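You operate a simulated robot arm through the tools that you are given. There is no shell and no other tool. Be economical: measure what you need, move in short steps, check, and stop when the job is done.

You are at the controls of a simulated two-armed robot. One attempt, no reset.

JOB
Take the paddle from the green top of unit two and leave it on the grey board. Take the tub from the clear half of the green top of unit two and put it on the green top of unit four. Put the paper block on the grey top of unit three away on the top of the dark cabinet by the delivery. Put the filter labelled "TYPE 7" from the grey top of unit three on the bottom shelf by the hall door and the filter labelled "TYPE 6" on the second shelf by the hall door from the bottom. Take the lid off the yellow pot and lay it down on the green top of unit three. Put the clear cartridge marked "yellow" from the clear half of the green top of unit one on the top shelf of unit two and the clear cartridge that says "cyan" on the top shelf of unit four. Open the delivery drawer, put the orange sponge in the inside of the delivery drawer and shut the drawer again. Take the white can and leave it on top of the teal leaflets. Any order will do. Set down upright: filter, clear cartridge, white can.

The check looks at the end state, three seconds after you hand in, the way a careful person would. Anything else that was tipped, shoved, dropped, spilled or broken makes it a failure. Lids that push on must go on centred and level and be pressed home; caps that screw on are set level and turned clockwise until they are tight.

ROBOT AND FRAMES
Two 7-joint arms with two-finger parallel grippers on one trunk, on a base that drives. Base frame: it is fixed to the floor where the robot stands at the start and does not move with it; the origin is under the middle of the robot, x ahead of it, y to its left, z up. Lengths are in mm, angles in degrees, forces in N, time in s.
The left shoulder is at the start at [62, 200, 1304], the right one opposite. With the tool pointing down near the work surface each hand reaches from about 100 to 660 mm from the robot's upright axis, wherever it stands, measured 20 degrees to its own side. Places, roughly: bottom shelf by the hall door [400, 4800, 100]; clear cartridge [-750, 0, 1000]; delivery drawer [5600, 0, 700]; filter [2250, 1500, 1000]; green top of unit four [4000, 0, 1000]; grey board (32x26x1 cm) [5400, 100, 1000]; inside of the delivery drawer [5600, 100, 700]; orange sponge (8x5x4 cm) [4300, -2700, 900]; paddle (20x7x3 cm) [700, 200, 1000]; paper block (6x12x2 cm) [2600, 1600, 1000]; second shelf by the hall door [400, 4600, 500]; teal leaflets [8250, -2500, 750]; top of the dark cabinet by the delivery (15x26 cm) [6520, 2040, 840]; top shelf of unit four (18x59 cm) [3960, 1840, 780]; top shelf of unit two (18x59 cm) [760, 1840, 780]; tub [1000, 0, 1000]; white can [5750, 0, 1000]; yellow pot [2500, 0, 1000]. Payload 1.57 kg a hand.
The tool frame of a hand sits at the grasp point between the pads (the TCP): z along the fingers, y along the line on which they close. The tips reach 30 mm beyond it. The gripper opens to 110 mm. The fingers are 24 mm wide and 12 mm thick; the gripper's body (48 by 112 mm) begins 78 mm behind the TCP.
Orientation is that of the tool frame in the base frame, as a unit quaternion [x, y, z, w]. With the fingers straight down and closing along the base's y, the tool's x points along the base's -x, its y along +y and its z along -z.

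CONTROLS
- The arms move only by the tool step_arm. It takes "left_commands", "right_commands" or both (then of equal length, played together; a hand with none holds still); each is text: rows parted by semicolons, each of 7 numbers parted by spaces: the turn, a rotation vector about the tool's x, y, z in units of 6 degrees (1.0 is 6 degrees), then the shift along the tool's x, y, z in units of 50 mm (1.0 is 50 mm), then the finger opening in mm, from 0 to 110. In form: ax ay az x y z fingers; .... A call has 1 to 20 rows; each row shifts and turns the commanded pose from where the row before left it, along the tool's axes as they then stand. A call with a number of a shift or a turn outside -1 to 1 is refused whole. A row lasts 0.2 s, in which the tool goes at most 50 mm and 8.6 degrees; a call with a longer step from one row to the next is refused whole, and so is a gripper value outside its range. Where a pose cannot be reached the arm comes as near as it can. A force on the tool above 40 N (or 10 N above the force at the start of the call, whichever is more), or a blocked arm, ends the call early, and 0.2 s more pass. The fingers move at their own pace (about 72 mm/s each) and stop on an object; they squeeze with about 43 N. The grip force told is the motor's: it shows also when the fingers shut on nothing. Time passes only in rows, and 0.2 s behind the last, so rows that do not move let the fingers close. The reply holds the time, the measured pose of the TCP, the force on the tool along the base axes, the opening and the grip force, in the units named above and with some noise, with the torque about the TCP (base axes, N m) and any sound that the robot's microphone picked up.
- Cameras (640 x 400 px; columns grow to the right, rows downward): "scene" is now at [82.6, 26.9, 1866.6]; the picture's right is [0.41, -0.91, 0.00], its down [-0.85, -0.38, -0.36] and it looks along [0.33, 0.14, -0.93] (base axes); focal length 214 px, centre (320, 200). "left" rides on the left gripper at [70, -16, -141] in its tool frame; the picture's right is [0.23, 0.97, 0.00], its down [-0.85, 0.20, -0.48] and it looks along [-0.47, 0.11, 0.88] (tool axes); focal length 222 px, centre (320, 200). "right" rides on the right gripper at [70, 16, -141] in its tool frame; the picture's right is [-0.23, 0.97, 0.00], its down [-0.86, -0.20, -0.48] and it looks along [-0.47, -0.11, 0.88] (tool axes); focal length 222 px, centre (320, 200). There is no depth. A picture from a camera that has moved, and an enlarged one, comes with that camera's place and axes in the base frame and with its lens.
- snapshot(camera): a new picture of that camera. No time passes.
- move_column(by): slides the trunk up (or, below 0, down) by that many mm; the arms and the scene camera ride with it, the base frame stays. It gives what a move gives, with no picture.
- roll_base(legs): drives the robot by 1 to 6 legs, each [ahead, left, turn to the left] in mm, mm and degrees, along the robot's own axes; the way and the turn of a leg run together, so that a leg with both is an arc; at most 1500 mm and 180 degrees a leg. The arms and the cameras ride along, it lands a little off, and it stops where it bumps. It gives what a move gives.
- head_to(pan, tilt): turns the head with the scene camera to pan (to the left, within 86 degrees either way) and tilt (down, from -29 to 69), counted from straight ahead of the robot. It gives what a move gives.
- zoom(camera, box): a new picture of the part [left, top, right, bottom] of that camera's present view, enlarged. No time passes.
- sign_off(): hands the job in; it is judged then, once.

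Work in short steps. Places have to be worked out from the pictures, the camera data and where the tool is seen: move nearer, look again, correct. Check each grasp and each placing, and mend what went wrong. You have 535 turns and 316 pictures in all, those below and enlarged ones among them. Open the grippers and draw the arms clear of the work before you hand the job in, unless the task says otherwise.

The tools are called after "Emit:" as name(argument=value, ...) on one line, values as JSON. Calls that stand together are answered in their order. step_arm: Moves the arms, as the interface text tells. Its arguments: {"type":"object","properties":{"left_commands":{"type":"string"},"right_commands":{"type":"string"}},"required":[]} The other tools are called the same way: move_column (by) slides the trunk up or down; roll_base (legs) drives the base; head_to (pan, tilt) turns the head that bears the scene camera; snapshot (camera) takes a picture; zoom (camera, box) takes an enlarged picture of a part of a camera's view; sign_off () hands the job in.

At the start:

```text
clock: 0.0
left_position: [360.6, 375.3, 1302.3]
left_tool_rot: [0.0, 1.0, 0.0, -0.001]
left_contact_force: [-0.1, -0.2, 0.6]
left_torque: [0.0, 0.05, 0.02]
left_opening: 110.1
left_grip_force: 0.1
right_position: [307.7, 55.8, 1245.1]
right_tool_rot: [0.001, 1.0, 0.0, 0.0]
right_contact_force: [0.6, 0.0, -0.6]
right_torque: [0.03, 0.03, -0.02]
right_opening: 110.0
right_grip_force: 0.1
trunk travel left (down, up): [-900.0, 90.0]
robot x, y, heading: [1.7, -3.8, -0.1]
head pan, tilt: [23.9, 68.8]
```

scene: 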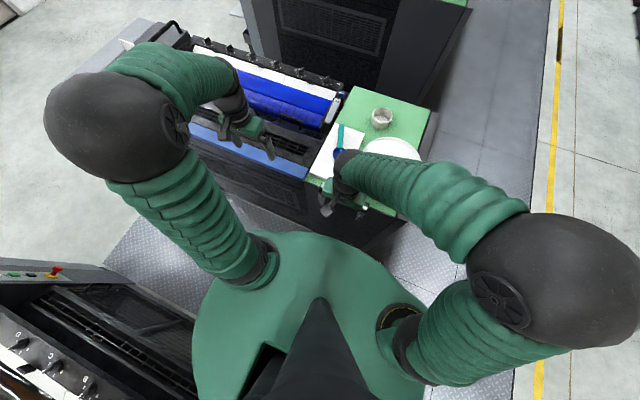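
right: 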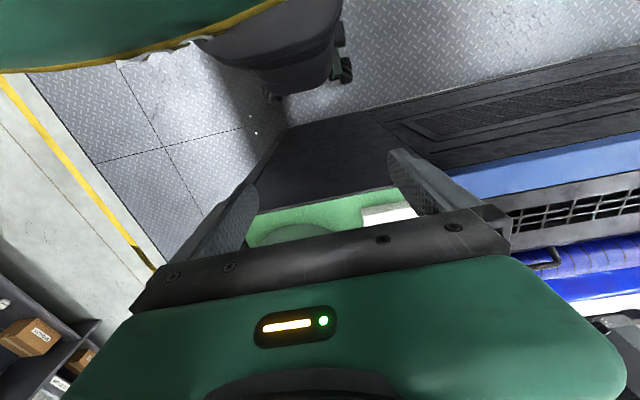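
left: 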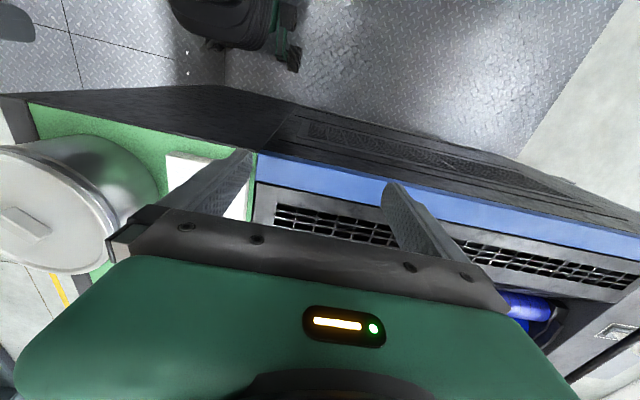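

I start by looking ahead and to the side to learn the layout.

Emit:
head_to(pan=0, tilt=45)

Emit:
snapshot(camera="scene")

Emit:
head_to(pan=0, tilt=10)

Emit:
snapshot(camera="scene")

Emit:
head_to(pan=80, tilt=25)

Emit:
snapshot(camera="scene")

Emit:
head_to(pan=-60, tilt=20)

Emit:
snapshot(camera="scene")

```text
clock: 0.9
left_position: [360.5, 373.0, 1303.2]
left_tool_rot: [0.0, 1.0, 0.0, 0.0]
left_contact_force: [-0.6, 0.4, 0.2]
left_torque: [0.02, 0.01, -0.02]
left_opening: 110.1
left_grip_force: 0.0
right_position: [307.7, 54.6, 1246.4]
right_tool_rot: [0.0, 1.0, 0.0, 0.0]
right_contact_force: [-0.7, 0.3, -0.2]
right_torque: [-0.01, -0.03, 0.0]
right_opening: 110.1
right_grip_force: 0.0
trunk travel left (down, up): [-900.0, 90.0]
robot x, y, heading: [-0.1, 1.5, 0.1]
head pan, tilt: [0.0, 45.0]
```

```text
312 pictures are left
camera scene: at [112.9, 4.2, 1895.4], right [0.0, -1.0, 0.0], down [-0.71, 0.0, -0.71], along [0.71, 0.0, -0.71], focal length 214 px, centre (320, 200)
```

scene: 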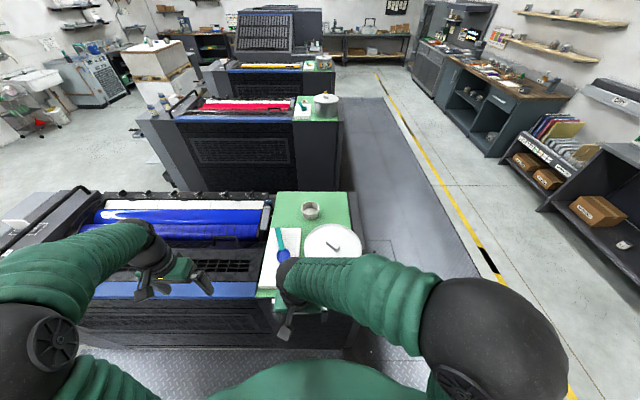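

```text
clock: 1.9
left_position: [359.4, 372.0, 1304.3]
left_tool_rot: [0.0, 1.0, 0.0, 0.0]
left_contact_force: [0.1, 0.5, -0.4]
left_torque: [-0.01, 0.03, 0.0]
left_opening: 110.2
left_grip_force: 0.1
right_position: [307.0, 54.4, 1247.0]
right_tool_rot: [0.0, 1.0, 0.0, 0.0]
right_contact_force: [0.2, 0.9, -1.0]
right_torque: [0.04, 0.02, 0.02]
right_opening: 110.0
right_grip_force: 0.1
trunk travel left (down, up): [-900.0, 90.0]
robot x, y, heading: [0.5, 1.6, -0.1]
head pan, tilt: [0.0, 10.0]
```

```text
311 pictures are left
camera scene: at [124.6, 2.7, 1950.4], right [0.0, -1.0, 0.0], down [-0.18, 0.0, -0.98], along [0.98, 0.0, -0.18], focal length 214 px, centre (320, 200)
```

scene: 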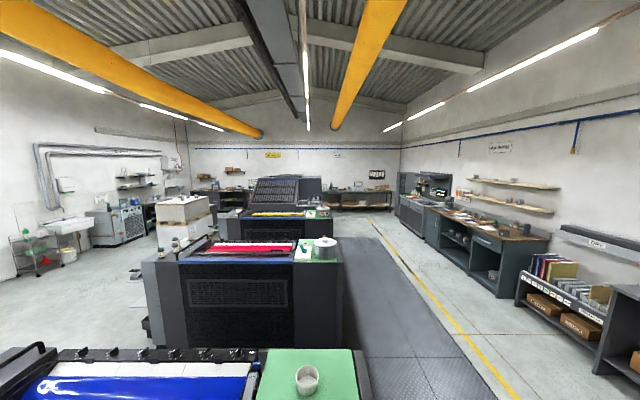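

```text
clock: 3.4
left_position: [359.2, 373.0, 1303.7]
left_tool_rot: [0.0, 1.0, 0.0, 0.0]
left_contact_force: [0.2, 0.1, -0.3]
left_torque: [-0.04, 0.0, 0.0]
left_opening: 110.2
left_grip_force: 0.0
right_position: [307.1, 54.4, 1245.6]
right_tool_rot: [0.0, 1.0, 0.0, 0.0]
right_contact_force: [-0.2, 0.5, -0.3]
right_torque: [-0.02, -0.01, -0.04]
right_opening: 109.8
right_grip_force: 0.1
trunk travel left (down, up): [-900.0, 90.0]
robot x, y, heading: [1.6, 0.2, 0.0]
head pan, tilt: [80.0, 25.0]
```

```text
310 pictures are left
camera scene: at [47.8, 93.5, 1926.1], right [0.98, -0.17, 0.0], down [-0.07, -0.42, -0.91], along [0.16, 0.89, -0.42], focal length 214 px, centre (320, 200)
```

scene: 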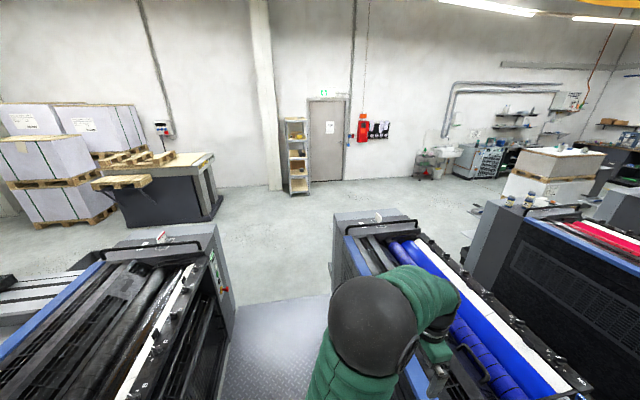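

```text
clock: 5.7
left_position: [359.9, 373.1, 1302.5]
left_tool_rot: [0.0, 1.0, 0.0, 0.0]
left_contact_force: [-0.1, -1.1, -0.2]
left_torque: [0.03, -0.01, 0.0]
left_opening: 110.0
left_grip_force: 0.0
right_position: [306.5, 54.2, 1246.4]
right_tool_rot: [0.0, 1.0, 0.0, 0.0]
right_contact_force: [0.2, 0.4, -0.7]
right_torque: [-0.01, 0.0, -0.02]
right_opening: 109.9
right_grip_force: 0.0
trunk travel left (down, up): [-900.0, 90.0]
robot x, y, heading: [0.9, 1.1, 0.1]
head pan, tilt: [-60.0, 20.0]
```

```text
309 pictures are left
camera scene: at [78.4, -78.0, 1934.3], right [-0.87, -0.5, 0.0], down [-0.17, 0.29, -0.94], along [0.47, -0.81, -0.34], focal length 214 px, centre (320, 200)
```

scene: 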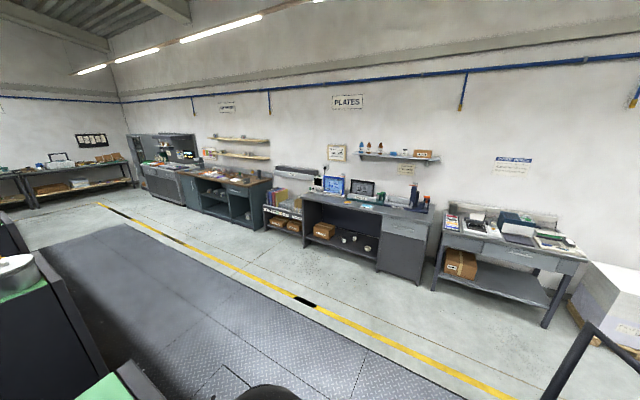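

Next I zoom on unit two's green top.

Emit:
head_to(pan=0, tilt=50)

Emit:
zoom(camera="scene", box=[180, 120, 440, 320])

```text
clock: 7.0
left_position: [358.9, 373.6, 1302.8]
left_tool_rot: [0.0, 1.0, 0.0, 0.0]
left_contact_force: [0.3, -0.2, -0.2]
left_torque: [0.0, 0.01, -0.01]
left_opening: 109.9
left_grip_force: 0.2
right_position: [306.5, 53.4, 1246.0]
right_tool_rot: [0.0, 1.0, 0.0, 0.0]
right_contact_force: [-0.9, -0.4, -0.8]
right_torque: [0.0, -0.01, 0.0]
right_opening: 110.1
right_grip_force: 0.1
trunk travel left (down, up): [-900.0, 90.0]
robot x, y, heading: [-1.9, -0.2, -0.0]
head pan, tilt: [0.0, 50.0]
```

```text
2.00 times, centred on (310, 220) of scene
camera zoom: at [108.7, 2.7, 1888.6], right [0.0, -1.0, 0.0], down [-0.77, 0.0, -0.64], along [0.64, 0.0, -0.77], focal length 429 px, centre (340, 160)
```

zoom: 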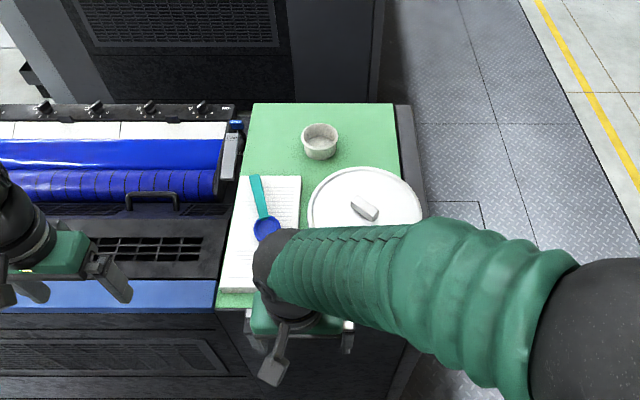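

Unit two's top spans about x 470–1125. I turn around to see unit one's cartridges.

Emit:
roll_base(legs=[[0, 0, 90], [0, 0, 90]])

Emit:
snapshot(camera="scene")

Emit:
zoom(camera="scene", box=[180, 120, 440, 320])

```text
clock: 15.1
left_position: [-348.5, -384.7, 1303.7]
left_tool_rot: [1.0, 0.015, 0.001, -0.001]
left_contact_force: [-0.3, -0.1, 0.1]
left_torque: [0.01, -0.02, 0.0]
left_opening: 109.6
left_grip_force: 0.2
right_position: [-305.2, -63.0, 1245.8]
right_tool_rot: [1.0, 0.015, 0.0, 0.0]
right_contact_force: [0.8, -1.1, -0.7]
right_torque: [0.01, 0.0, 0.03]
right_opening: 109.8
right_grip_force: 0.0
trunk travel left (down, up): [-900.0, 90.0]
robot x, y, heading: [0.8, -0.5, -178.1]
head pan, tilt: [0.0, 50.0]
```

```text
307 pictures are left
camera scene: at [-110.9, -5.1, 1888.6], right [-0.03, 1.0, 0.0], down [0.77, 0.02, -0.64], along [-0.64, -0.02, -0.77], focal length 214 px, centre (320, 200)
```

scene: 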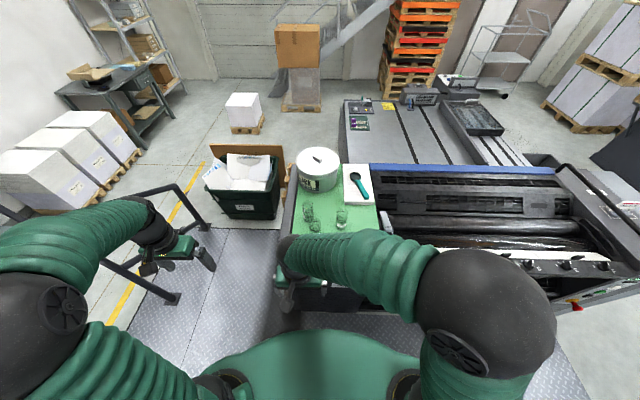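

```text
2.00 times, centred on (310, 220) of scene
camera zoom: at [-110.9, -5.1, 1888.6], right [-0.03, 1.0, 0.0], down [0.77, 0.02, -0.64], along [-0.64, -0.02, -0.77], focal length 429 px, centre (340, 160)
```

zoom: 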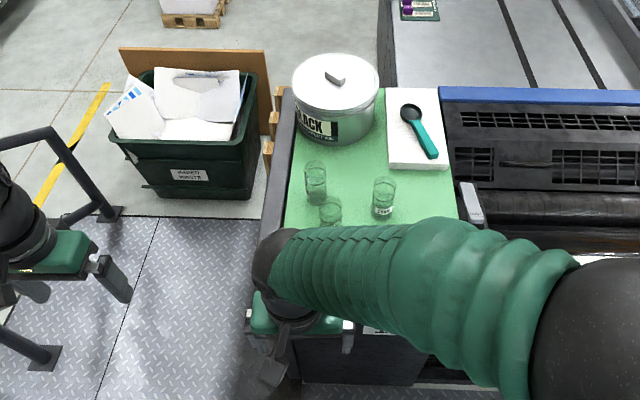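

Three clear cartridges are visible; I zoom in to read them.

Emit:
zoom(camera="scene", box=[290, 190, 360, 235])

Emit:
snapshot(camera="right")

```text
8.89 times, centred on (325, 212) of scene
camera zoom: at [-110.9, -5.1, 1888.6], right [-0.03, 1.0, 0.0], down [0.77, 0.02, -0.64], along [-0.64, -0.02, -0.77], focal length 1906 px, centre (276, 89)
```

zoom: 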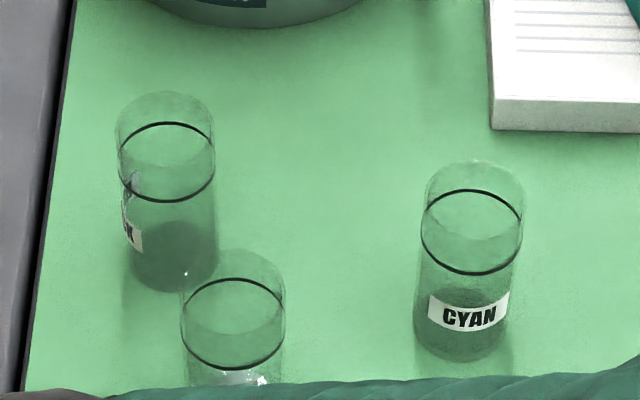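

```text
304 pictures are left
camera right: at [-236.5, -77.8, 1386.4], right [-0.2, -0.98, 0.0], down [-0.86, 0.17, 0.48], along [-0.47, 0.09, -0.88], focal length 222 px, centre (320, 200)
```

right: 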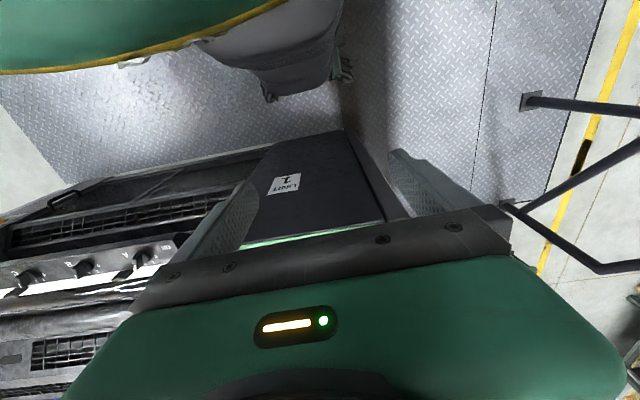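

I move the right hand aside to get a clear view of the cartridges.

Emit:
step_arm(right_commands="0 0 0 0 -1 0 110; 0 0 0 0 -1 0 110; 0 0 0 0 -1 0 110; 0 0 0 0 -1 0 110; 0 0 0 0 -1 0 110; 0 0 0 0 -1 0 110")

Emit:
zoom(camera="scene", box=[280, 180, 380, 270])

Emit:
snapshot(camera="scene")

```text
clock: 16.5
left_position: [-346.9, -382.3, 1303.9]
left_tool_rot: [1.0, 0.016, 0.0, 0.002]
left_contact_force: [-0.3, 0.4, 0.2]
left_torque: [0.0, 0.0, 0.0]
left_opening: 110.1
left_grip_force: 0.1
right_position: [-314.5, 238.2, 1247.4]
right_tool_rot: [1.0, 0.016, 0.001, 0.0]
right_contact_force: [-0.9, -0.4, 0.3]
right_torque: [-0.04, -0.02, 0.01]
right_opening: 110.1
right_grip_force: 0.1
trunk travel left (down, up): [-900.0, 90.0]
robot x, y, heading: [2.3, 2.3, -178.2]
head pan, tilt: [0.0, 50.0]
```

```text
4.44 times, centred on (330, 225) of scene
camera zoom: at [-110.4, -1.8, 1888.6], right [-0.03, 1.0, 0.0], down [0.77, 0.02, -0.64], along [-0.64, -0.02, -0.77], focal length 953 px, centre (276, 89)
```

zoom: 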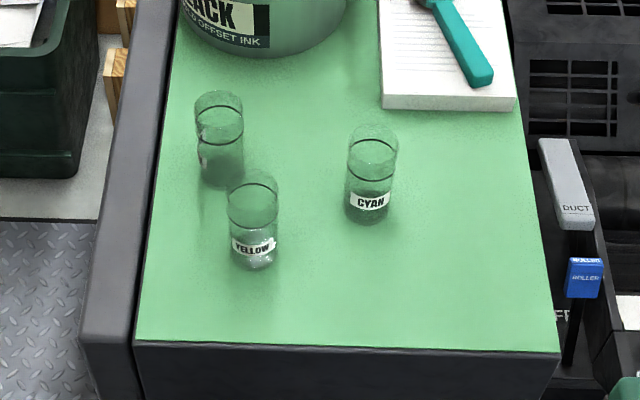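

```text
302 pictures are left
camera scene: at [-110.4, -1.8, 1888.6], right [-0.03, 1.0, 0.0], down [0.77, 0.02, -0.64], along [-0.64, -0.02, -0.77], focal length 214 px, centre (320, 200)
```

scene: 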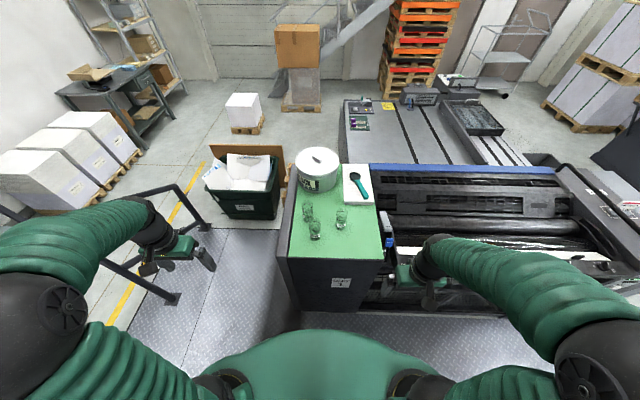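

YELLOW and CYAN read. Before grasping I want to see what the shelf at the far end of unit two looks like, so I drive down the aisle to look.

Emit:
roll_base(legs=[[0, -1500, 0], [0, -1300, 0], [0, 0, 90], [0, 750, 0]])

Emit:
head_to(pan=0, tilt=45)

Emit:
snapshot(camera="scene")

```text
clock: 37.5
left_position: [1027.7, 2439.1, 1305.2]
left_tool_rot: [0.713, 0.701, 0.002, 0.002]
left_contact_force: [0.5, -0.2, -0.4]
left_torque: [0.0, -0.01, 0.0]
left_opening: 110.1
left_grip_force: 0.2
right_position: [410.0, 2498.8, 1246.9]
right_tool_rot: [0.711, 0.703, 0.003, 0.002]
right_contact_force: [-1.0, -0.5, -0.3]
right_torque: [0.0, -0.01, -0.01]
right_opening: 109.9
right_grip_force: 0.0
trunk travel left (down, up): [-900.0, 90.0]
robot x, y, heading: [665.3, 2801.5, -90.5]
head pan, tilt: [0.0, 50.0]
```

```text
clock: 38.2
left_position: [1035.7, 2439.4, 1303.7]
left_tool_rot: [0.712, 0.702, 0.0, 0.0]
left_contact_force: [0.0, -0.3, 0.6]
left_torque: [-0.04, 0.01, -0.03]
left_opening: 110.2
left_grip_force: 0.2
right_position: [417.8, 2499.5, 1248.6]
right_tool_rot: [0.712, 0.703, 0.0, 0.0]
right_contact_force: [-0.4, -0.1, 0.0]
right_torque: [-0.03, -0.02, -0.01]
right_opening: 109.8
right_grip_force: 0.0
trunk travel left (down, up): [-900.0, 90.0]
robot x, y, heading: [664.6, 2803.6, -90.5]
head pan, tilt: [0.0, 45.0]
```

```text
301 pictures are left
camera scene: at [668.5, 2688.8, 1895.5], right [-1.0, 0.01, 0.0], down [0.01, 0.71, -0.71], along [-0.01, -0.71, -0.71], focal length 214 px, centre (320, 200)
```

scene: 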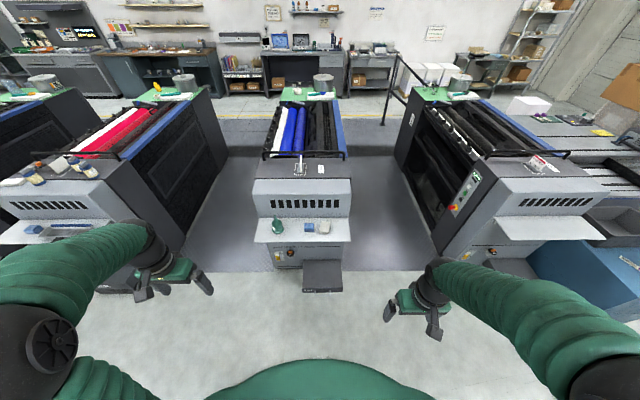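

The shelf juts out from the end and is open above. I zoom to see free space on it and on unit three's grey top.

Emit:
zoom(camera="scene", box=[235, 180, 375, 300])

Emit:
zoom(camera="scene", box=[0, 130, 120, 250])

```text
3.33 times, centred on (305, 240) of scene
camera zoom: at [668.5, 2688.8, 1895.5], right [-1.0, 0.01, 0.0], down [0.01, 0.71, -0.71], along [-0.01, -0.71, -0.71], focal length 715 px, centre (370, 67)
```

zoom: 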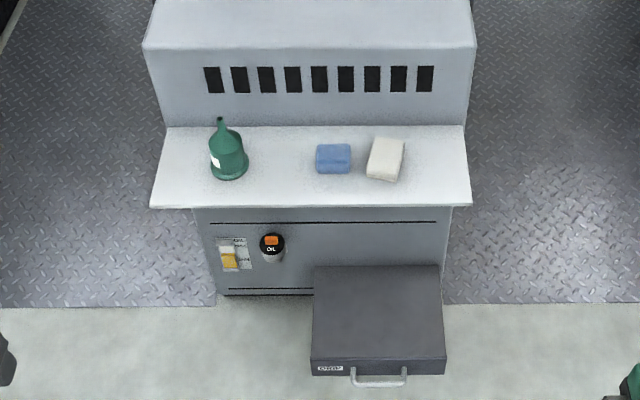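

```text
3.33 times, centred on (60, 190) of scene
camera zoom: at [668.5, 2688.8, 1895.5], right [-1.0, 0.01, 0.0], down [0.01, 0.71, -0.71], along [-0.01, -0.71, -0.71], focal length 715 px, centre (1187, 233)
```

zoom: 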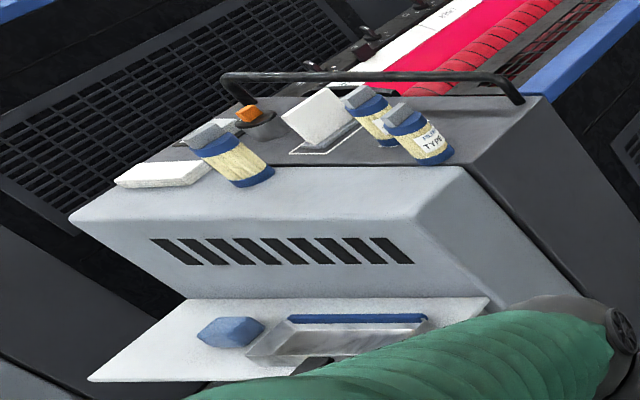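

I return to the cartridges in front of unit one.

Emit:
roll_base(legs=[[0, -665, 0], [0, 0, -90], [0, 1400, 0], [0, 1390, 0], [150, 0, 0]])

Emit:
head_to(pan=0, tilt=60)

Emit:
zoom(camera="scene", box=[220, 100, 420, 260])

Emit:
snapshot(camera="left")

```text
clock: 59.4
left_position: [-453.2, -266.1, 1306.2]
left_tool_rot: [1.0, 0.013, -0.003, 0.001]
left_contact_force: [0.0, 0.2, 0.4]
left_torque: [0.0, 0.04, -0.01]
left_opening: 110.0
left_grip_force: 0.0
right_position: [-417.6, 352.2, 1249.5]
right_tool_rot: [1.0, 0.013, -0.002, 0.002]
right_contact_force: [0.2, -0.6, 0.7]
right_torque: [-0.01, 0.03, -0.03]
right_opening: 109.9
right_grip_force: 0.0
trunk travel left (down, up): [-900.0, 90.0]
robot x, y, heading: [-105.2, 113.1, -178.6]
head pan, tilt: [0.0, 45.0]
```

```text
clock: 60.1
left_position: [-458.7, -267.3, 1305.2]
left_tool_rot: [1.0, 0.013, -0.001, 0.001]
left_contact_force: [0.3, -0.4, 0.6]
left_torque: [-0.01, 0.05, -0.01]
left_opening: 110.1
left_grip_force: 0.1
right_position: [-422.6, 352.6, 1248.5]
right_tool_rot: [1.0, 0.013, -0.002, 0.001]
right_contact_force: [0.5, -0.5, -0.3]
right_torque: [0.01, 0.03, -0.03]
right_opening: 109.9
right_grip_force: 0.1
trunk travel left (down, up): [-900.0, 90.0]
robot x, y, heading: [-106.9, 113.5, -178.5]
head pan, tilt: [0.0, 60.0]
```

```text
2.50 times, centred on (320, 180) of scene
camera zoom: at [-207.2, 110.0, 1876.2], right [-0.03, 1.0, 0.0], down [0.87, 0.02, -0.5], along [-0.5, -0.01, -0.87], focal length 536 px, centre (320, 250)
```

zoom: 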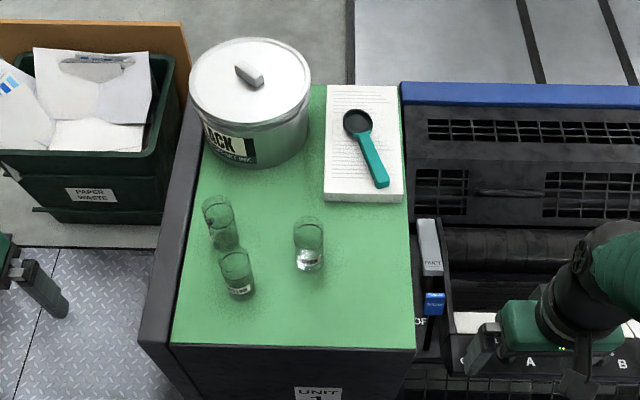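

```text
297 pictures are left
camera left: at [-388.6, -250.7, 1445.9], right [0.25, -0.97, 0.0], down [-0.85, -0.22, 0.48], along [-0.46, -0.12, -0.88], focal length 222 px, centre (320, 200)
```

left: 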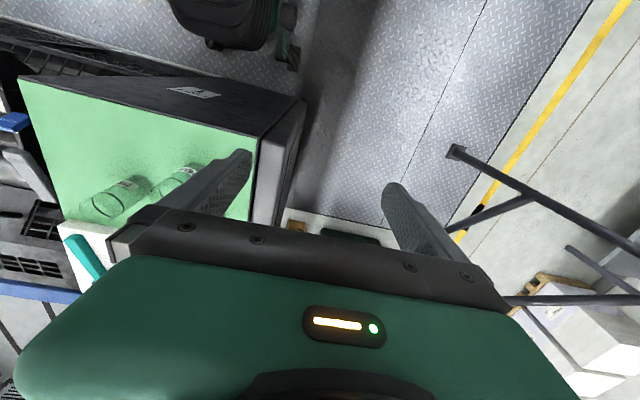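

Both views agree with the top at z≈1000: YELLOW at about (-619,-40), CYAN at (-675,83). I move the left hand above YELLOW and check.

Emit:
step_arm(left_commands="0 0 0 -0.527 -0.767 0 110; 0 0 0 -0.527 -0.767 0 110; 0 0 0 -0.527 -0.767 0 110; 0 0 0 -0.527 -0.767 0 110; 0 0 0 -0.527 -0.767 0 110; 0 0 0 -0.527 -0.767 0 110; 0 0 0 0 0 0.9 110; 0 0 0 0 0 0.9 110")

Emit:
snapshot(camera="left")

Emit:
zoom(camera="scene", box=[220, 100, 420, 260])

```text
clock: 62.0
left_position: [-623.2, -40.5, 1215.9]
left_tool_rot: [1.0, 0.013, 0.001, 0.001]
left_contact_force: [0.5, -0.7, -0.7]
left_torque: [-0.01, -0.03, 0.0]
left_opening: 110.3
left_grip_force: 0.1
right_position: [-423.6, 350.4, 1249.3]
right_tool_rot: [1.0, 0.014, 0.001, 0.0]
right_contact_force: [-0.2, -0.8, 0.5]
right_torque: [-0.01, -0.01, -0.02]
right_opening: 110.1
right_grip_force: 0.1
trunk travel left (down, up): [-900.0, 90.0]
robot x, y, heading: [-109.2, 112.9, -178.7]
head pan, tilt: [0.0, 60.0]
```

```text
296 pictures are left
camera left: at [-554.9, -23.8, 1356.5], right [0.25, -0.97, 0.0], down [-0.85, -0.22, 0.48], along [-0.46, -0.12, -0.88], focal length 222 px, centre (320, 200)
```

left: 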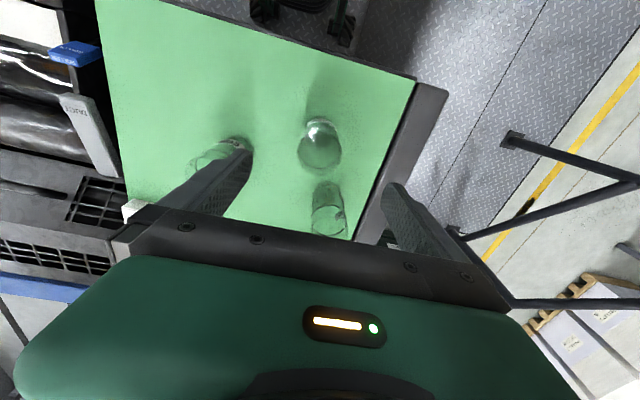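

```text
2.50 times, centred on (320, 180) of scene
camera zoom: at [-212.3, 109.1, 1876.0], right [-0.03, 1.0, 0.0], down [0.87, 0.02, -0.5], along [-0.5, -0.01, -0.87], focal length 536 px, centre (320, 250)
```

zoom: 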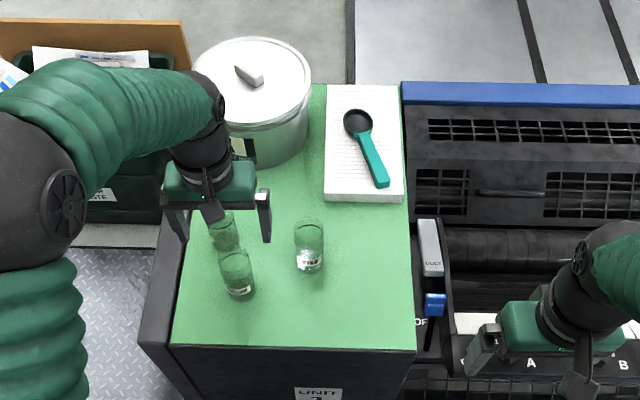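

The YELLOW cylinder is centred between the fingers, about 7 mm nearer to the robot. I correct, descend and grip.

Emit:
step_arm(left_commands="0 0 0 0.14 0 0.5 110; 0 0 0 0 0 0.9 110; 0 0 0 0 0 0.9 110; 0 0 0 0 0 0 45; 0 0 0 0 0 0 45; 0 0 0 0 0 0 45; 0 0 0 0 0 0 45")

Emit:
snapshot(camera="left")

Emit:
zoom(camera="scene", box=[220, 140, 340, 240])

```text
clock: 63.5
left_position: [-616.3, -42.0, 1101.0]
left_tool_rot: [1.0, 0.013, 0.0, 0.0]
left_contact_force: [2.8, 0.0, 5.6]
left_torque: [0.09, -0.1, -0.07]
left_opening: 51.2
left_grip_force: 43.2
right_position: [-421.6, 351.4, 1248.2]
right_tool_rot: [1.0, 0.013, -0.001, 0.001]
right_contact_force: [-0.7, -0.3, -0.5]
right_torque: [0.0, -0.02, 0.03]
right_opening: 110.0
right_grip_force: 0.0
trunk travel left (down, up): [-900.0, 90.0]
robot x, y, heading: [-107.3, 111.4, -178.4]
head pan, tilt: [0.0, 60.0]
```

```text
294 pictures are left
camera left: at [-547.5, -24.2, 1242.7], right [0.25, -0.97, 0.0], down [-0.85, -0.22, 0.48], along [-0.46, -0.12, -0.88], focal length 222 px, centre (320, 200)
```

left: 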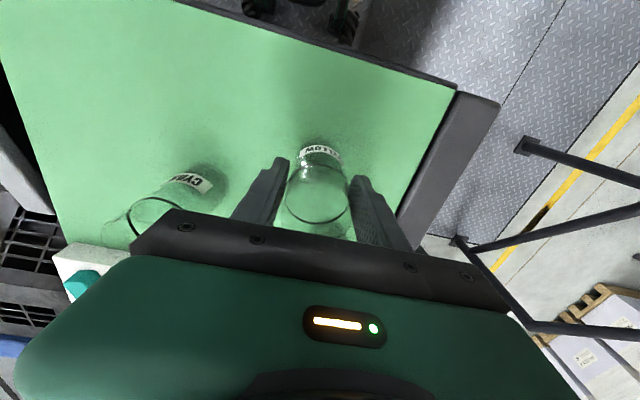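

```text
4.00 times, centred on (280, 190) of scene
camera zoom: at [-208.6, 110.0, 1876.2], right [-0.03, 1.0, 0.0], down [0.87, 0.02, -0.5], along [-0.5, -0.01, -0.87], focal length 858 px, centre (480, 240)
```

zoom: 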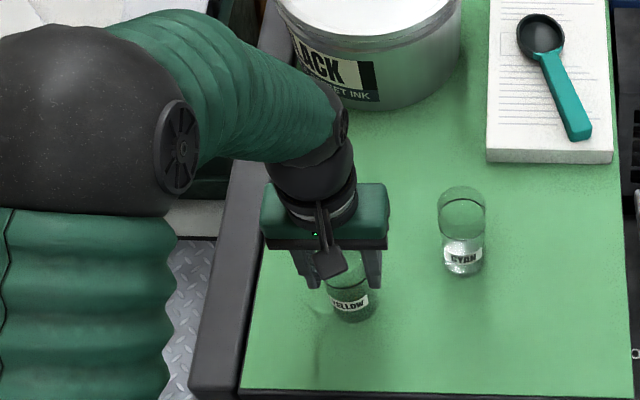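

YELLOW is held (51 mm). I lift it and carry the left hand out of the way, then shift the base so CYAN suits the right hand.

Emit:
step_arm(left_commands="0 0 0 0 0 -0.5 45; 0 0 0 0 0 -0.9 45; 0 0 0 0 0 -0.9 45; 0 0 0 0 0 -0.9 45; 0 0 0 0 0 -0.9 45; 0 0 0 0.5 0.8 0 45; 0 0 0 0.5 0.8 0 45; 0 0 0 0.5 0.8 0 45; 0 0 0 0.5 0.8 0 45; 0 0 0 0.5 0.8 0 45; 0 0 0 0.5 0.8 0 45")

Emit:
roll_base(legs=[[0, 130, 0]])

Emit:
snapshot(camera="scene")

```text
clock: 66.0
left_position: [-458.8, -281.0, 1305.7]
left_tool_rot: [1.0, 0.011, -0.001, 0.0]
left_contact_force: [0.3, -0.3, -1.2]
left_torque: [-0.01, -0.02, 0.0]
left_opening: 51.2
left_grip_force: 43.0
right_position: [-422.2, 349.3, 1249.8]
right_tool_rot: [1.0, 0.014, -0.001, 0.0]
right_contact_force: [0.9, 0.1, 0.5]
right_torque: [0.01, 0.02, 0.04]
right_opening: 109.8
right_grip_force: 0.0
trunk travel left (down, up): [-900.0, 90.0]
robot x, y, heading: [-110.6, 113.4, -178.3]
head pan, tilt: [0.0, 60.0]
```

```text
clock: 67.2
left_position: [-455.9, -365.9, 1316.5]
left_tool_rot: [1.0, 0.011, -0.001, 0.015]
left_contact_force: [-1.4, -0.7, -1.1]
left_torque: [0.02, -0.09, -0.03]
left_opening: 51.2
left_grip_force: 43.0
right_position: [-420.0, 259.6, 1240.9]
right_tool_rot: [1.0, 0.011, 0.0, 0.015]
right_contact_force: [-0.5, 0.6, 0.3]
right_torque: [0.1, 0.02, -0.07]
right_opening: 110.1
right_grip_force: 0.0
trunk travel left (down, up): [-900.0, 90.0]
robot x, y, heading: [-106.1, -12.7, -178.6]
head pan, tilt: [0.0, 60.0]
```

```text
292 pictures are left
camera scene: at [-207.1, 34.6, 1875.5], right [-0.03, 1.0, -0.03], down [0.87, 0.01, -0.5], along [-0.5, -0.04, -0.87], focal length 214 px, centre (320, 200)
```

scene: 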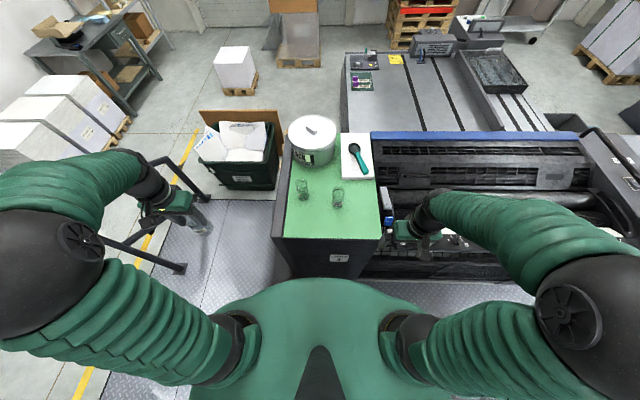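

The readings show a slight lean, perhaps transient; I idle for a moment and re-read.

Emit:
step_arm(right_commands="0 0 0 0 0 0 110; 0 0 0 0 0 0 110", left_commands="0 0 0 0 0 0 45; 0 0 0 0 0 0 45")

Emit:
zoom(camera="scene", box=[240, 100, 440, 260])

```text
clock: 67.8
left_position: [-455.0, -420.6, 1301.7]
left_tool_rot: [1.0, 0.013, -0.001, -0.005]
left_contact_force: [0.5, 0.6, -1.7]
left_torque: [-0.05, 0.0, -0.01]
left_opening: 51.3
left_grip_force: 42.5
right_position: [-418.9, 209.0, 1252.6]
right_tool_rot: [1.0, 0.011, -0.001, -0.007]
right_contact_force: [-1.2, -1.1, 0.6]
right_torque: [0.01, 0.01, 0.03]
right_opening: 109.9
right_grip_force: 0.1
trunk travel left (down, up): [-900.0, 90.0]
robot x, y, heading: [-106.7, -12.0, -178.3]
head pan, tilt: [0.0, 60.0]
```

```text
2.50 times, centred on (340, 180) of scene
camera zoom: at [-205.5, -53.6, 1875.6], right [-0.03, 1.0, 0.02], down [0.87, 0.04, -0.5], along [-0.5, 0.0, -0.87], focal length 536 px, centre (270, 250)
```

zoom: 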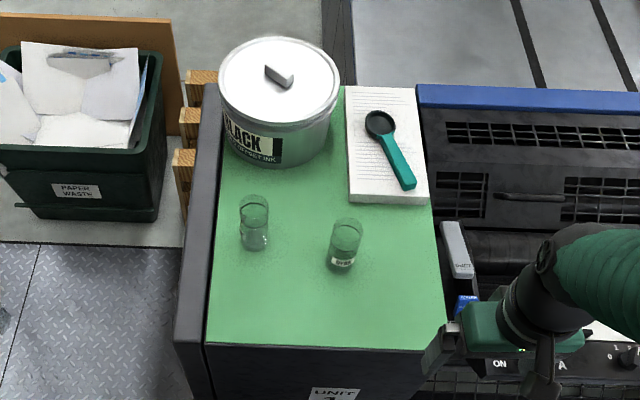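

The trunk sways after driving and then settles. I now bring the right hand above CYAN.

Emit:
step_arm(right_commands="0 0 0 0 0 0 110; 0 0 0 0 0 0 110; 0 0 0 -0.727 0.377 0 110; 0 0 0 -0.727 0.377 0 110; 0 0 0 -0.727 0.377 0 110; 0 0 0 -0.727 0.377 0 110; 0 0 0 -0.727 0.377 0 110; 0 0 0 -0.727 0.377 0 110; 0 0 0 -0.727 0.377 0 110; 0 0 0 0 0 0.7 110; 0 0 0 0 0 0 110")

Emit:
snapshot(camera="right")

```text
clock: 70.2
left_position: [-456.4, -398.1, 1306.7]
left_tool_rot: [1.0, 0.011, -0.001, 0.002]
left_contact_force: [0.4, 0.5, -1.1]
left_torque: [0.03, 0.01, 0.02]
left_opening: 51.5
left_grip_force: 43.6
right_position: [-668.8, 89.7, 1212.8]
right_tool_rot: [1.0, 0.012, 0.0, 0.001]
right_contact_force: [0.6, 0.9, 0.2]
right_torque: [-0.02, -0.01, -0.01]
right_opening: 109.8
right_grip_force: 0.2
trunk travel left (down, up): [-900.0, 90.0]
robot x, y, heading: [-108.0, -9.2, -178.5]
head pan, tilt: [0.0, 60.0]
```

```text
290 pictures are left
camera right: at [-600.2, 74.7, 1352.9], right [-0.2, -0.98, 0.0], down [-0.86, 0.18, 0.48], along [-0.47, 0.09, -0.88], focal length 222 px, centre (320, 200)
```

right: 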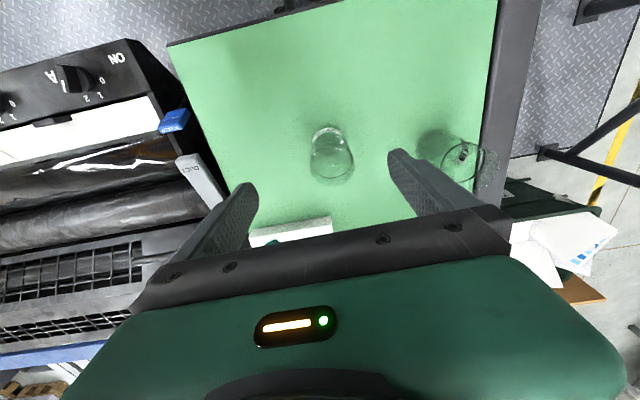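

CYAN sits 12 mm to one side; I correct, descend and grip.

Emit:
step_arm(right_commands="0 0 0 -0.08 0.22 0.3 110; 0 0 0 0 0 1 110; 0 0 0 0 0 0.94 110; 0 0 0 0 0 0 45; 0 0 0 0 0 0 45; 0 0 0 0 0 0 45; 0 0 0 0 0 0 45")

Emit:
snapshot(camera="right")

```text
clock: 71.8
left_position: [-455.5, -397.7, 1308.3]
left_tool_rot: [1.0, 0.011, 0.0, 0.003]
left_contact_force: [-0.3, 0.4, -1.8]
left_torque: [0.03, -0.02, -0.03]
left_opening: 51.2
left_grip_force: 43.2
right_position: [-673.0, 80.8, 1101.6]
right_tool_rot: [1.0, 0.012, -0.001, 0.003]
right_contact_force: [-0.5, -2.4, 3.9]
right_torque: [-0.16, 0.25, 0.07]
right_opening: 47.5
right_grip_force: 43.2
trunk travel left (down, up): [-900.0, 90.0]
robot x, y, heading: [-104.7, -9.7, -178.4]
head pan, tilt: [0.0, 60.0]
```

```text
289 pictures are left
camera right: at [-603.1, 65.5, 1241.8], right [-0.2, -0.98, 0.0], down [-0.86, 0.18, 0.48], along [-0.47, 0.09, -0.88], focal length 222 px, centre (320, 200)
```

right: 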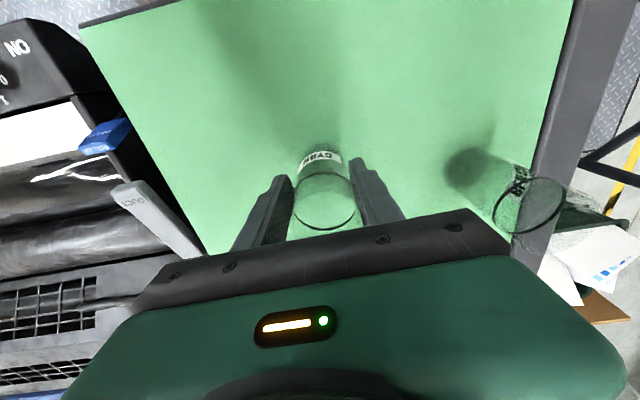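

Grip at 47.5 mm; I lift a little and check it is held upright.

Emit:
step_arm(right_commands="0 0 0 0 0 -0.5 45; 0 0 0 0 0 -1 45; 0 0 0 0 0 -1 45; 0 0 0 0 0 -1 45; 0 0 0 0 0 -0.5 45; 0 0 0 0 0 0 45")

Emit:
zoom(camera="scene", box=[270, 100, 430, 240])

Emit:
snapshot(camera="right")

```text
clock: 73.2
left_position: [-455.3, -401.5, 1306.4]
left_tool_rot: [1.0, 0.011, -0.001, 0.001]
left_contact_force: [-0.9, 0.0, -1.4]
left_torque: [0.0, 0.01, -0.01]
left_opening: 51.3
left_grip_force: 42.5
right_position: [-674.8, 81.4, 1302.0]
right_tool_rot: [1.0, 0.013, 0.0, 0.0]
right_contact_force: [0.5, -0.6, -0.5]
right_torque: [0.0, -0.03, -0.01]
right_opening: 47.2
right_grip_force: 43.1
trunk travel left (down, up): [-900.0, 90.0]
robot x, y, heading: [-100.8, -15.2, -178.2]
head pan, tilt: [0.0, 60.0]
```

```text
2.86 times, centred on (350, 170) of scene
camera zoom: at [-208.5, -17.2, 1875.9], right [-0.03, 1.0, 0.0], down [0.87, 0.03, -0.5], along [-0.5, -0.01, -0.87], focal length 613 px, centre (234, 286)
```

zoom: 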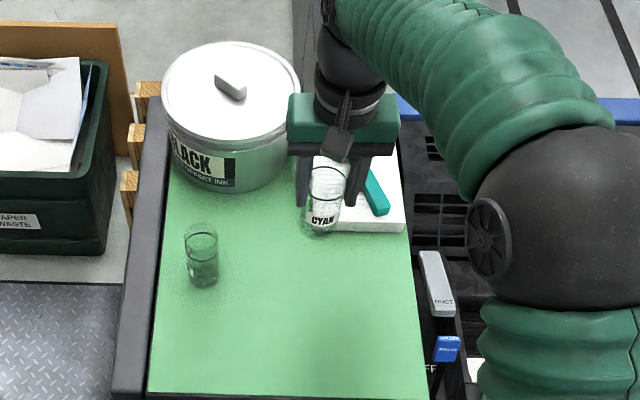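

```text
287 pictures are left
camera right: at [-606.1, 65.9, 1443.2], right [-0.2, -0.98, 0.0], down [-0.86, 0.18, 0.48], along [-0.47, 0.1, -0.88], focal length 222 px, centre (320, 200)
```

right: 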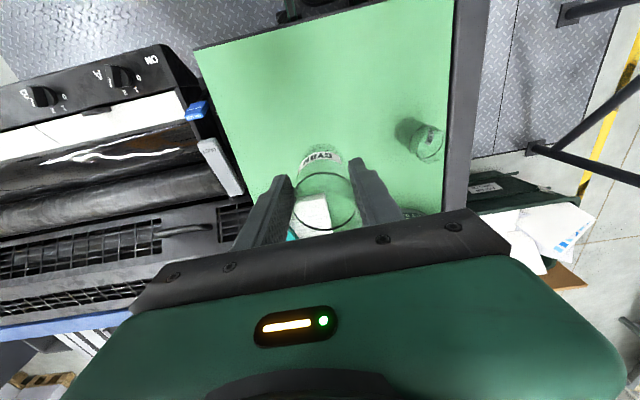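

CYAN is held upright. I tuck the right hand in and drive to the end of unit two.

Emit:
step_arm(right_commands="0 0 0 0.8 -0.5 0 45; 0 0 0 0.8 -0.5 0 45; 0 0 0 0.8 -0.5 0 45; 0 0 0 0.8 -0.5 0 45; 0 0 0 0.8 -0.5 0 45; 0 0 0 0.8 -0.5 0 45")

Emit:
roll_base(legs=[[-105, 0, -1.7], [0, -1450, 0], [0, -1350, 0], [0, 0, 90], [0, 690, 0]])

Emit:
snapshot(camera="scene")

```text
clock: 74.6
left_position: [-453.0, -399.9, 1306.6]
left_tool_rot: [1.0, 0.012, -0.001, 0.002]
left_contact_force: [-0.2, 0.4, -0.8]
left_torque: [0.01, 0.01, -0.01]
left_opening: 51.4
left_grip_force: 43.0
right_position: [-435.9, 237.0, 1300.4]
right_tool_rot: [1.0, 0.011, -0.001, 0.001]
right_contact_force: [0.3, 0.5, -1.3]
right_torque: [-0.01, -0.02, -0.01]
right_opening: 47.3
right_grip_force: 43.0
trunk travel left (down, up): [-900.0, 90.0]
robot x, y, heading: [-105.0, -10.6, -178.4]
head pan, tilt: [0.0, 60.0]
```

```text
clock: 96.2
left_position: [983.8, 2447.4, 1307.0]
left_tool_rot: [0.715, 0.699, 0.002, 0.003]
left_contact_force: [0.8, -0.4, -1.1]
left_torque: [0.02, -0.04, 0.02]
left_opening: 51.1
left_grip_force: 43.5
right_position: [347.9, 2493.5, 1299.5]
right_tool_rot: [0.716, 0.698, 0.001, 0.001]
right_contact_force: [-0.2, -0.5, 0.0]
right_torque: [0.01, 0.0, -0.01]
right_opening: 44.9
right_grip_force: 0.1
trunk travel left (down, up): [-900.0, 90.0]
robot x, y, heading: [616.3, 2815.0, -91.0]
head pan, tilt: [0.0, 60.0]
```

```text
286 pictures are left
camera scene: at [608.0, 2714.2, 1876.0], right [-1.0, 0.01, 0.0], down [0.01, 0.87, -0.5], along [-0.01, -0.5, -0.87], focal length 214 px, centre (320, 200)
```

scene: 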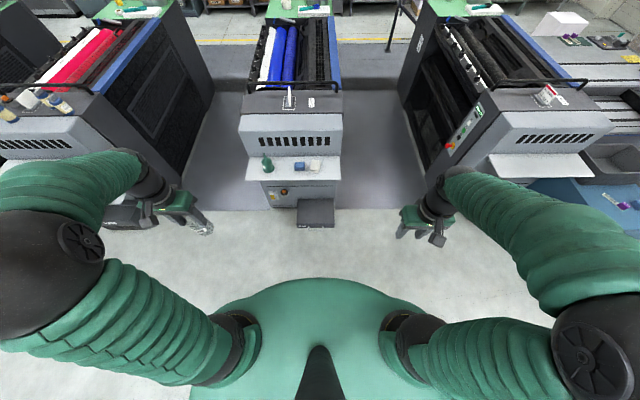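

The right gripper now reads 44.9 mm with no grip force; the CYAN cartridge seems lost. I look for it.

Emit:
snapshot(camera="right")

Emit:
zoom(camera="scene", box=[380, 150, 640, 320])

Emit:
snapshot(camera="left")

```text
285 pictures are left
camera right: at [364.4, 2562.6, 1440.0], right [0.97, -0.25, 0.0], down [-0.22, -0.85, 0.48], along [-0.12, -0.46, -0.88], focal length 222 px, centre (320, 200)
```

right: 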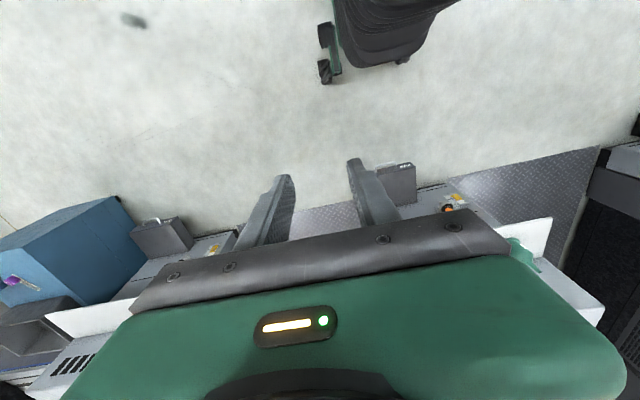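

```text
2.35 times, centred on (510, 235) of scene
camera zoom: at [608.0, 2714.2, 1876.0], right [-1.0, 0.01, 0.0], down [0.01, 0.87, -0.5], along [-0.01, -0.5, -0.87], focal length 505 px, centre (-127, 118)
```

zoom: 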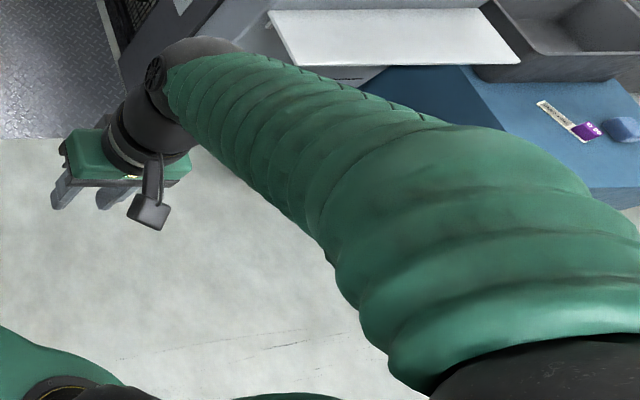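

```text
283 pictures are left
camera left: at [968.1, 2517.1, 1448.7], right [0.98, 0.21, 0.0], down [0.18, -0.86, 0.48], along [0.1, -0.47, -0.88], focal length 222 px, centre (320, 200)
```

left: 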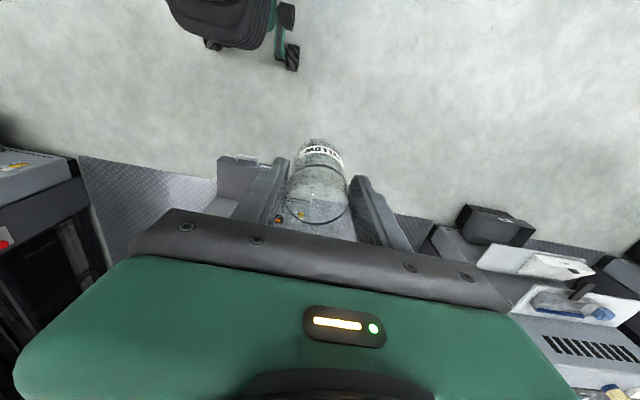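

I tighten the left grip command and search for the dropped cartridge on the floor.

Emit:
step_arm(left_commands="0 0 0 0 0 0 20; 0 0 0 0 0 0 20")

Emit:
head_to(pan=-45, tilt=45)

Emit:
snapshot(camera="scene")

Emit:
head_to(pan=-86, tilt=45)

Emit:
snapshot(camera="scene")

```text
clock: 96.8
left_position: [989.1, 2447.8, 1307.4]
left_tool_rot: [0.714, 0.7, 0.0, 0.001]
left_contact_force: [0.5, -0.7, -1.4]
left_torque: [0.03, 0.03, -0.03]
left_opening: 51.3
left_grip_force: 42.8
right_position: [352.5, 2494.9, 1300.0]
right_tool_rot: [0.715, 0.699, 0.0, 0.0]
right_contact_force: [-0.6, 0.3, -0.3]
right_torque: [0.02, 0.02, -0.03]
right_opening: 45.1
right_grip_force: 0.0
trunk travel left (down, up): [-900.0, 90.0]
robot x, y, heading: [611.4, 2815.2, -91.0]
head pan, tilt: [0.0, 60.0]
```

```text
clock: 97.9
left_position: [986.4, 2447.5, 1306.6]
left_tool_rot: [0.715, 0.699, 0.0, 0.001]
left_contact_force: [0.6, 0.7, -1.6]
left_torque: [-0.02, -0.02, 0.02]
left_opening: 51.4
left_grip_force: 43.2
right_position: [350.4, 2494.2, 1299.8]
right_tool_rot: [0.715, 0.699, 0.001, 0.001]
right_contact_force: [-0.7, 0.0, -0.8]
right_torque: [-0.03, 0.03, 0.0]
right_opening: 45.1
right_grip_force: 0.0
trunk travel left (down, up): [-900.0, 90.0]
robot x, y, heading: [610.2, 2813.1, -90.8]
head pan, tilt: [-45.0, 45.0]
```

```text
282 pictures are left
camera scene: at [554.3, 2724.2, 1895.5], right [-0.7, 0.72, 0.0], down [0.51, 0.49, -0.71], along [-0.51, -0.49, -0.71], focal length 214 px, centre (320, 200)
```

scene: 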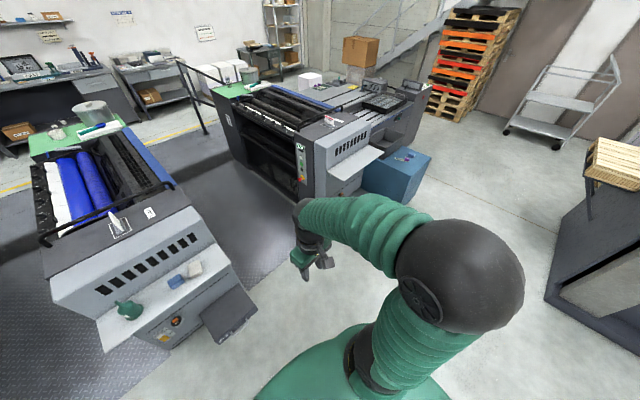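

```text
clock: 99.0
left_position: [985.0, 2448.4, 1307.6]
left_tool_rot: [0.715, 0.699, 0.001, 0.002]
left_contact_force: [0.2, 0.2, -1.8]
left_torque: [0.01, 0.02, 0.01]
left_opening: 51.3
left_grip_force: 42.5
right_position: [351.3, 2494.9, 1300.3]
right_tool_rot: [0.715, 0.699, 0.0, 0.0]
right_contact_force: [0.2, 0.1, -0.5]
right_torque: [0.02, -0.01, -0.05]
right_opening: 45.1
right_grip_force: 0.1
trunk travel left (down, up): [-900.0, 90.0]
robot x, y, heading: [614.1, 2810.3, -90.9]
head pan, tilt: [-85.9, 45.0]
```

```text
281 pictures are left
camera scene: at [531.5, 2776.2, 1895.6], right [-0.06, 1.0, 0.0], down [0.71, 0.04, -0.71], along [-0.71, -0.04, -0.71], focal length 214 px, centre (320, 200)
```

scene: 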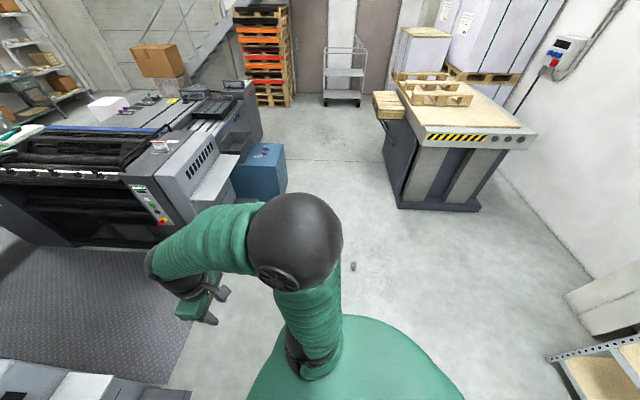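

Something small stands on the floor at (353,266) in this view; I zoom in.

Emit:
zoom(camera="scene", box=[330, 240, 380, 290])

```text
8.00 times, centred on (355, 265) of scene
camera zoom: at [531.5, 2776.2, 1895.6], right [-0.06, 1.0, 0.0], down [0.71, 0.04, -0.71], along [-0.71, -0.04, -0.71], focal length 1716 px, centre (40, -320)
```

zoom: 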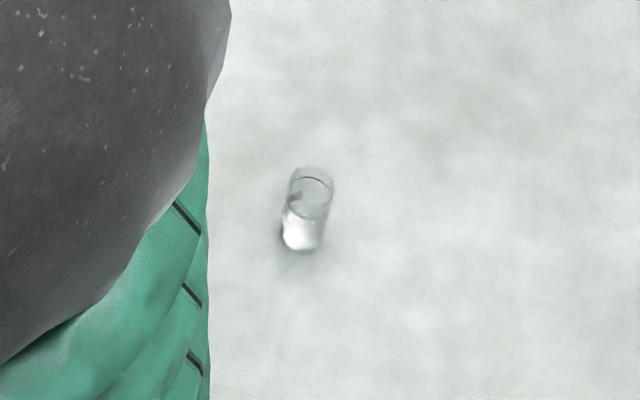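

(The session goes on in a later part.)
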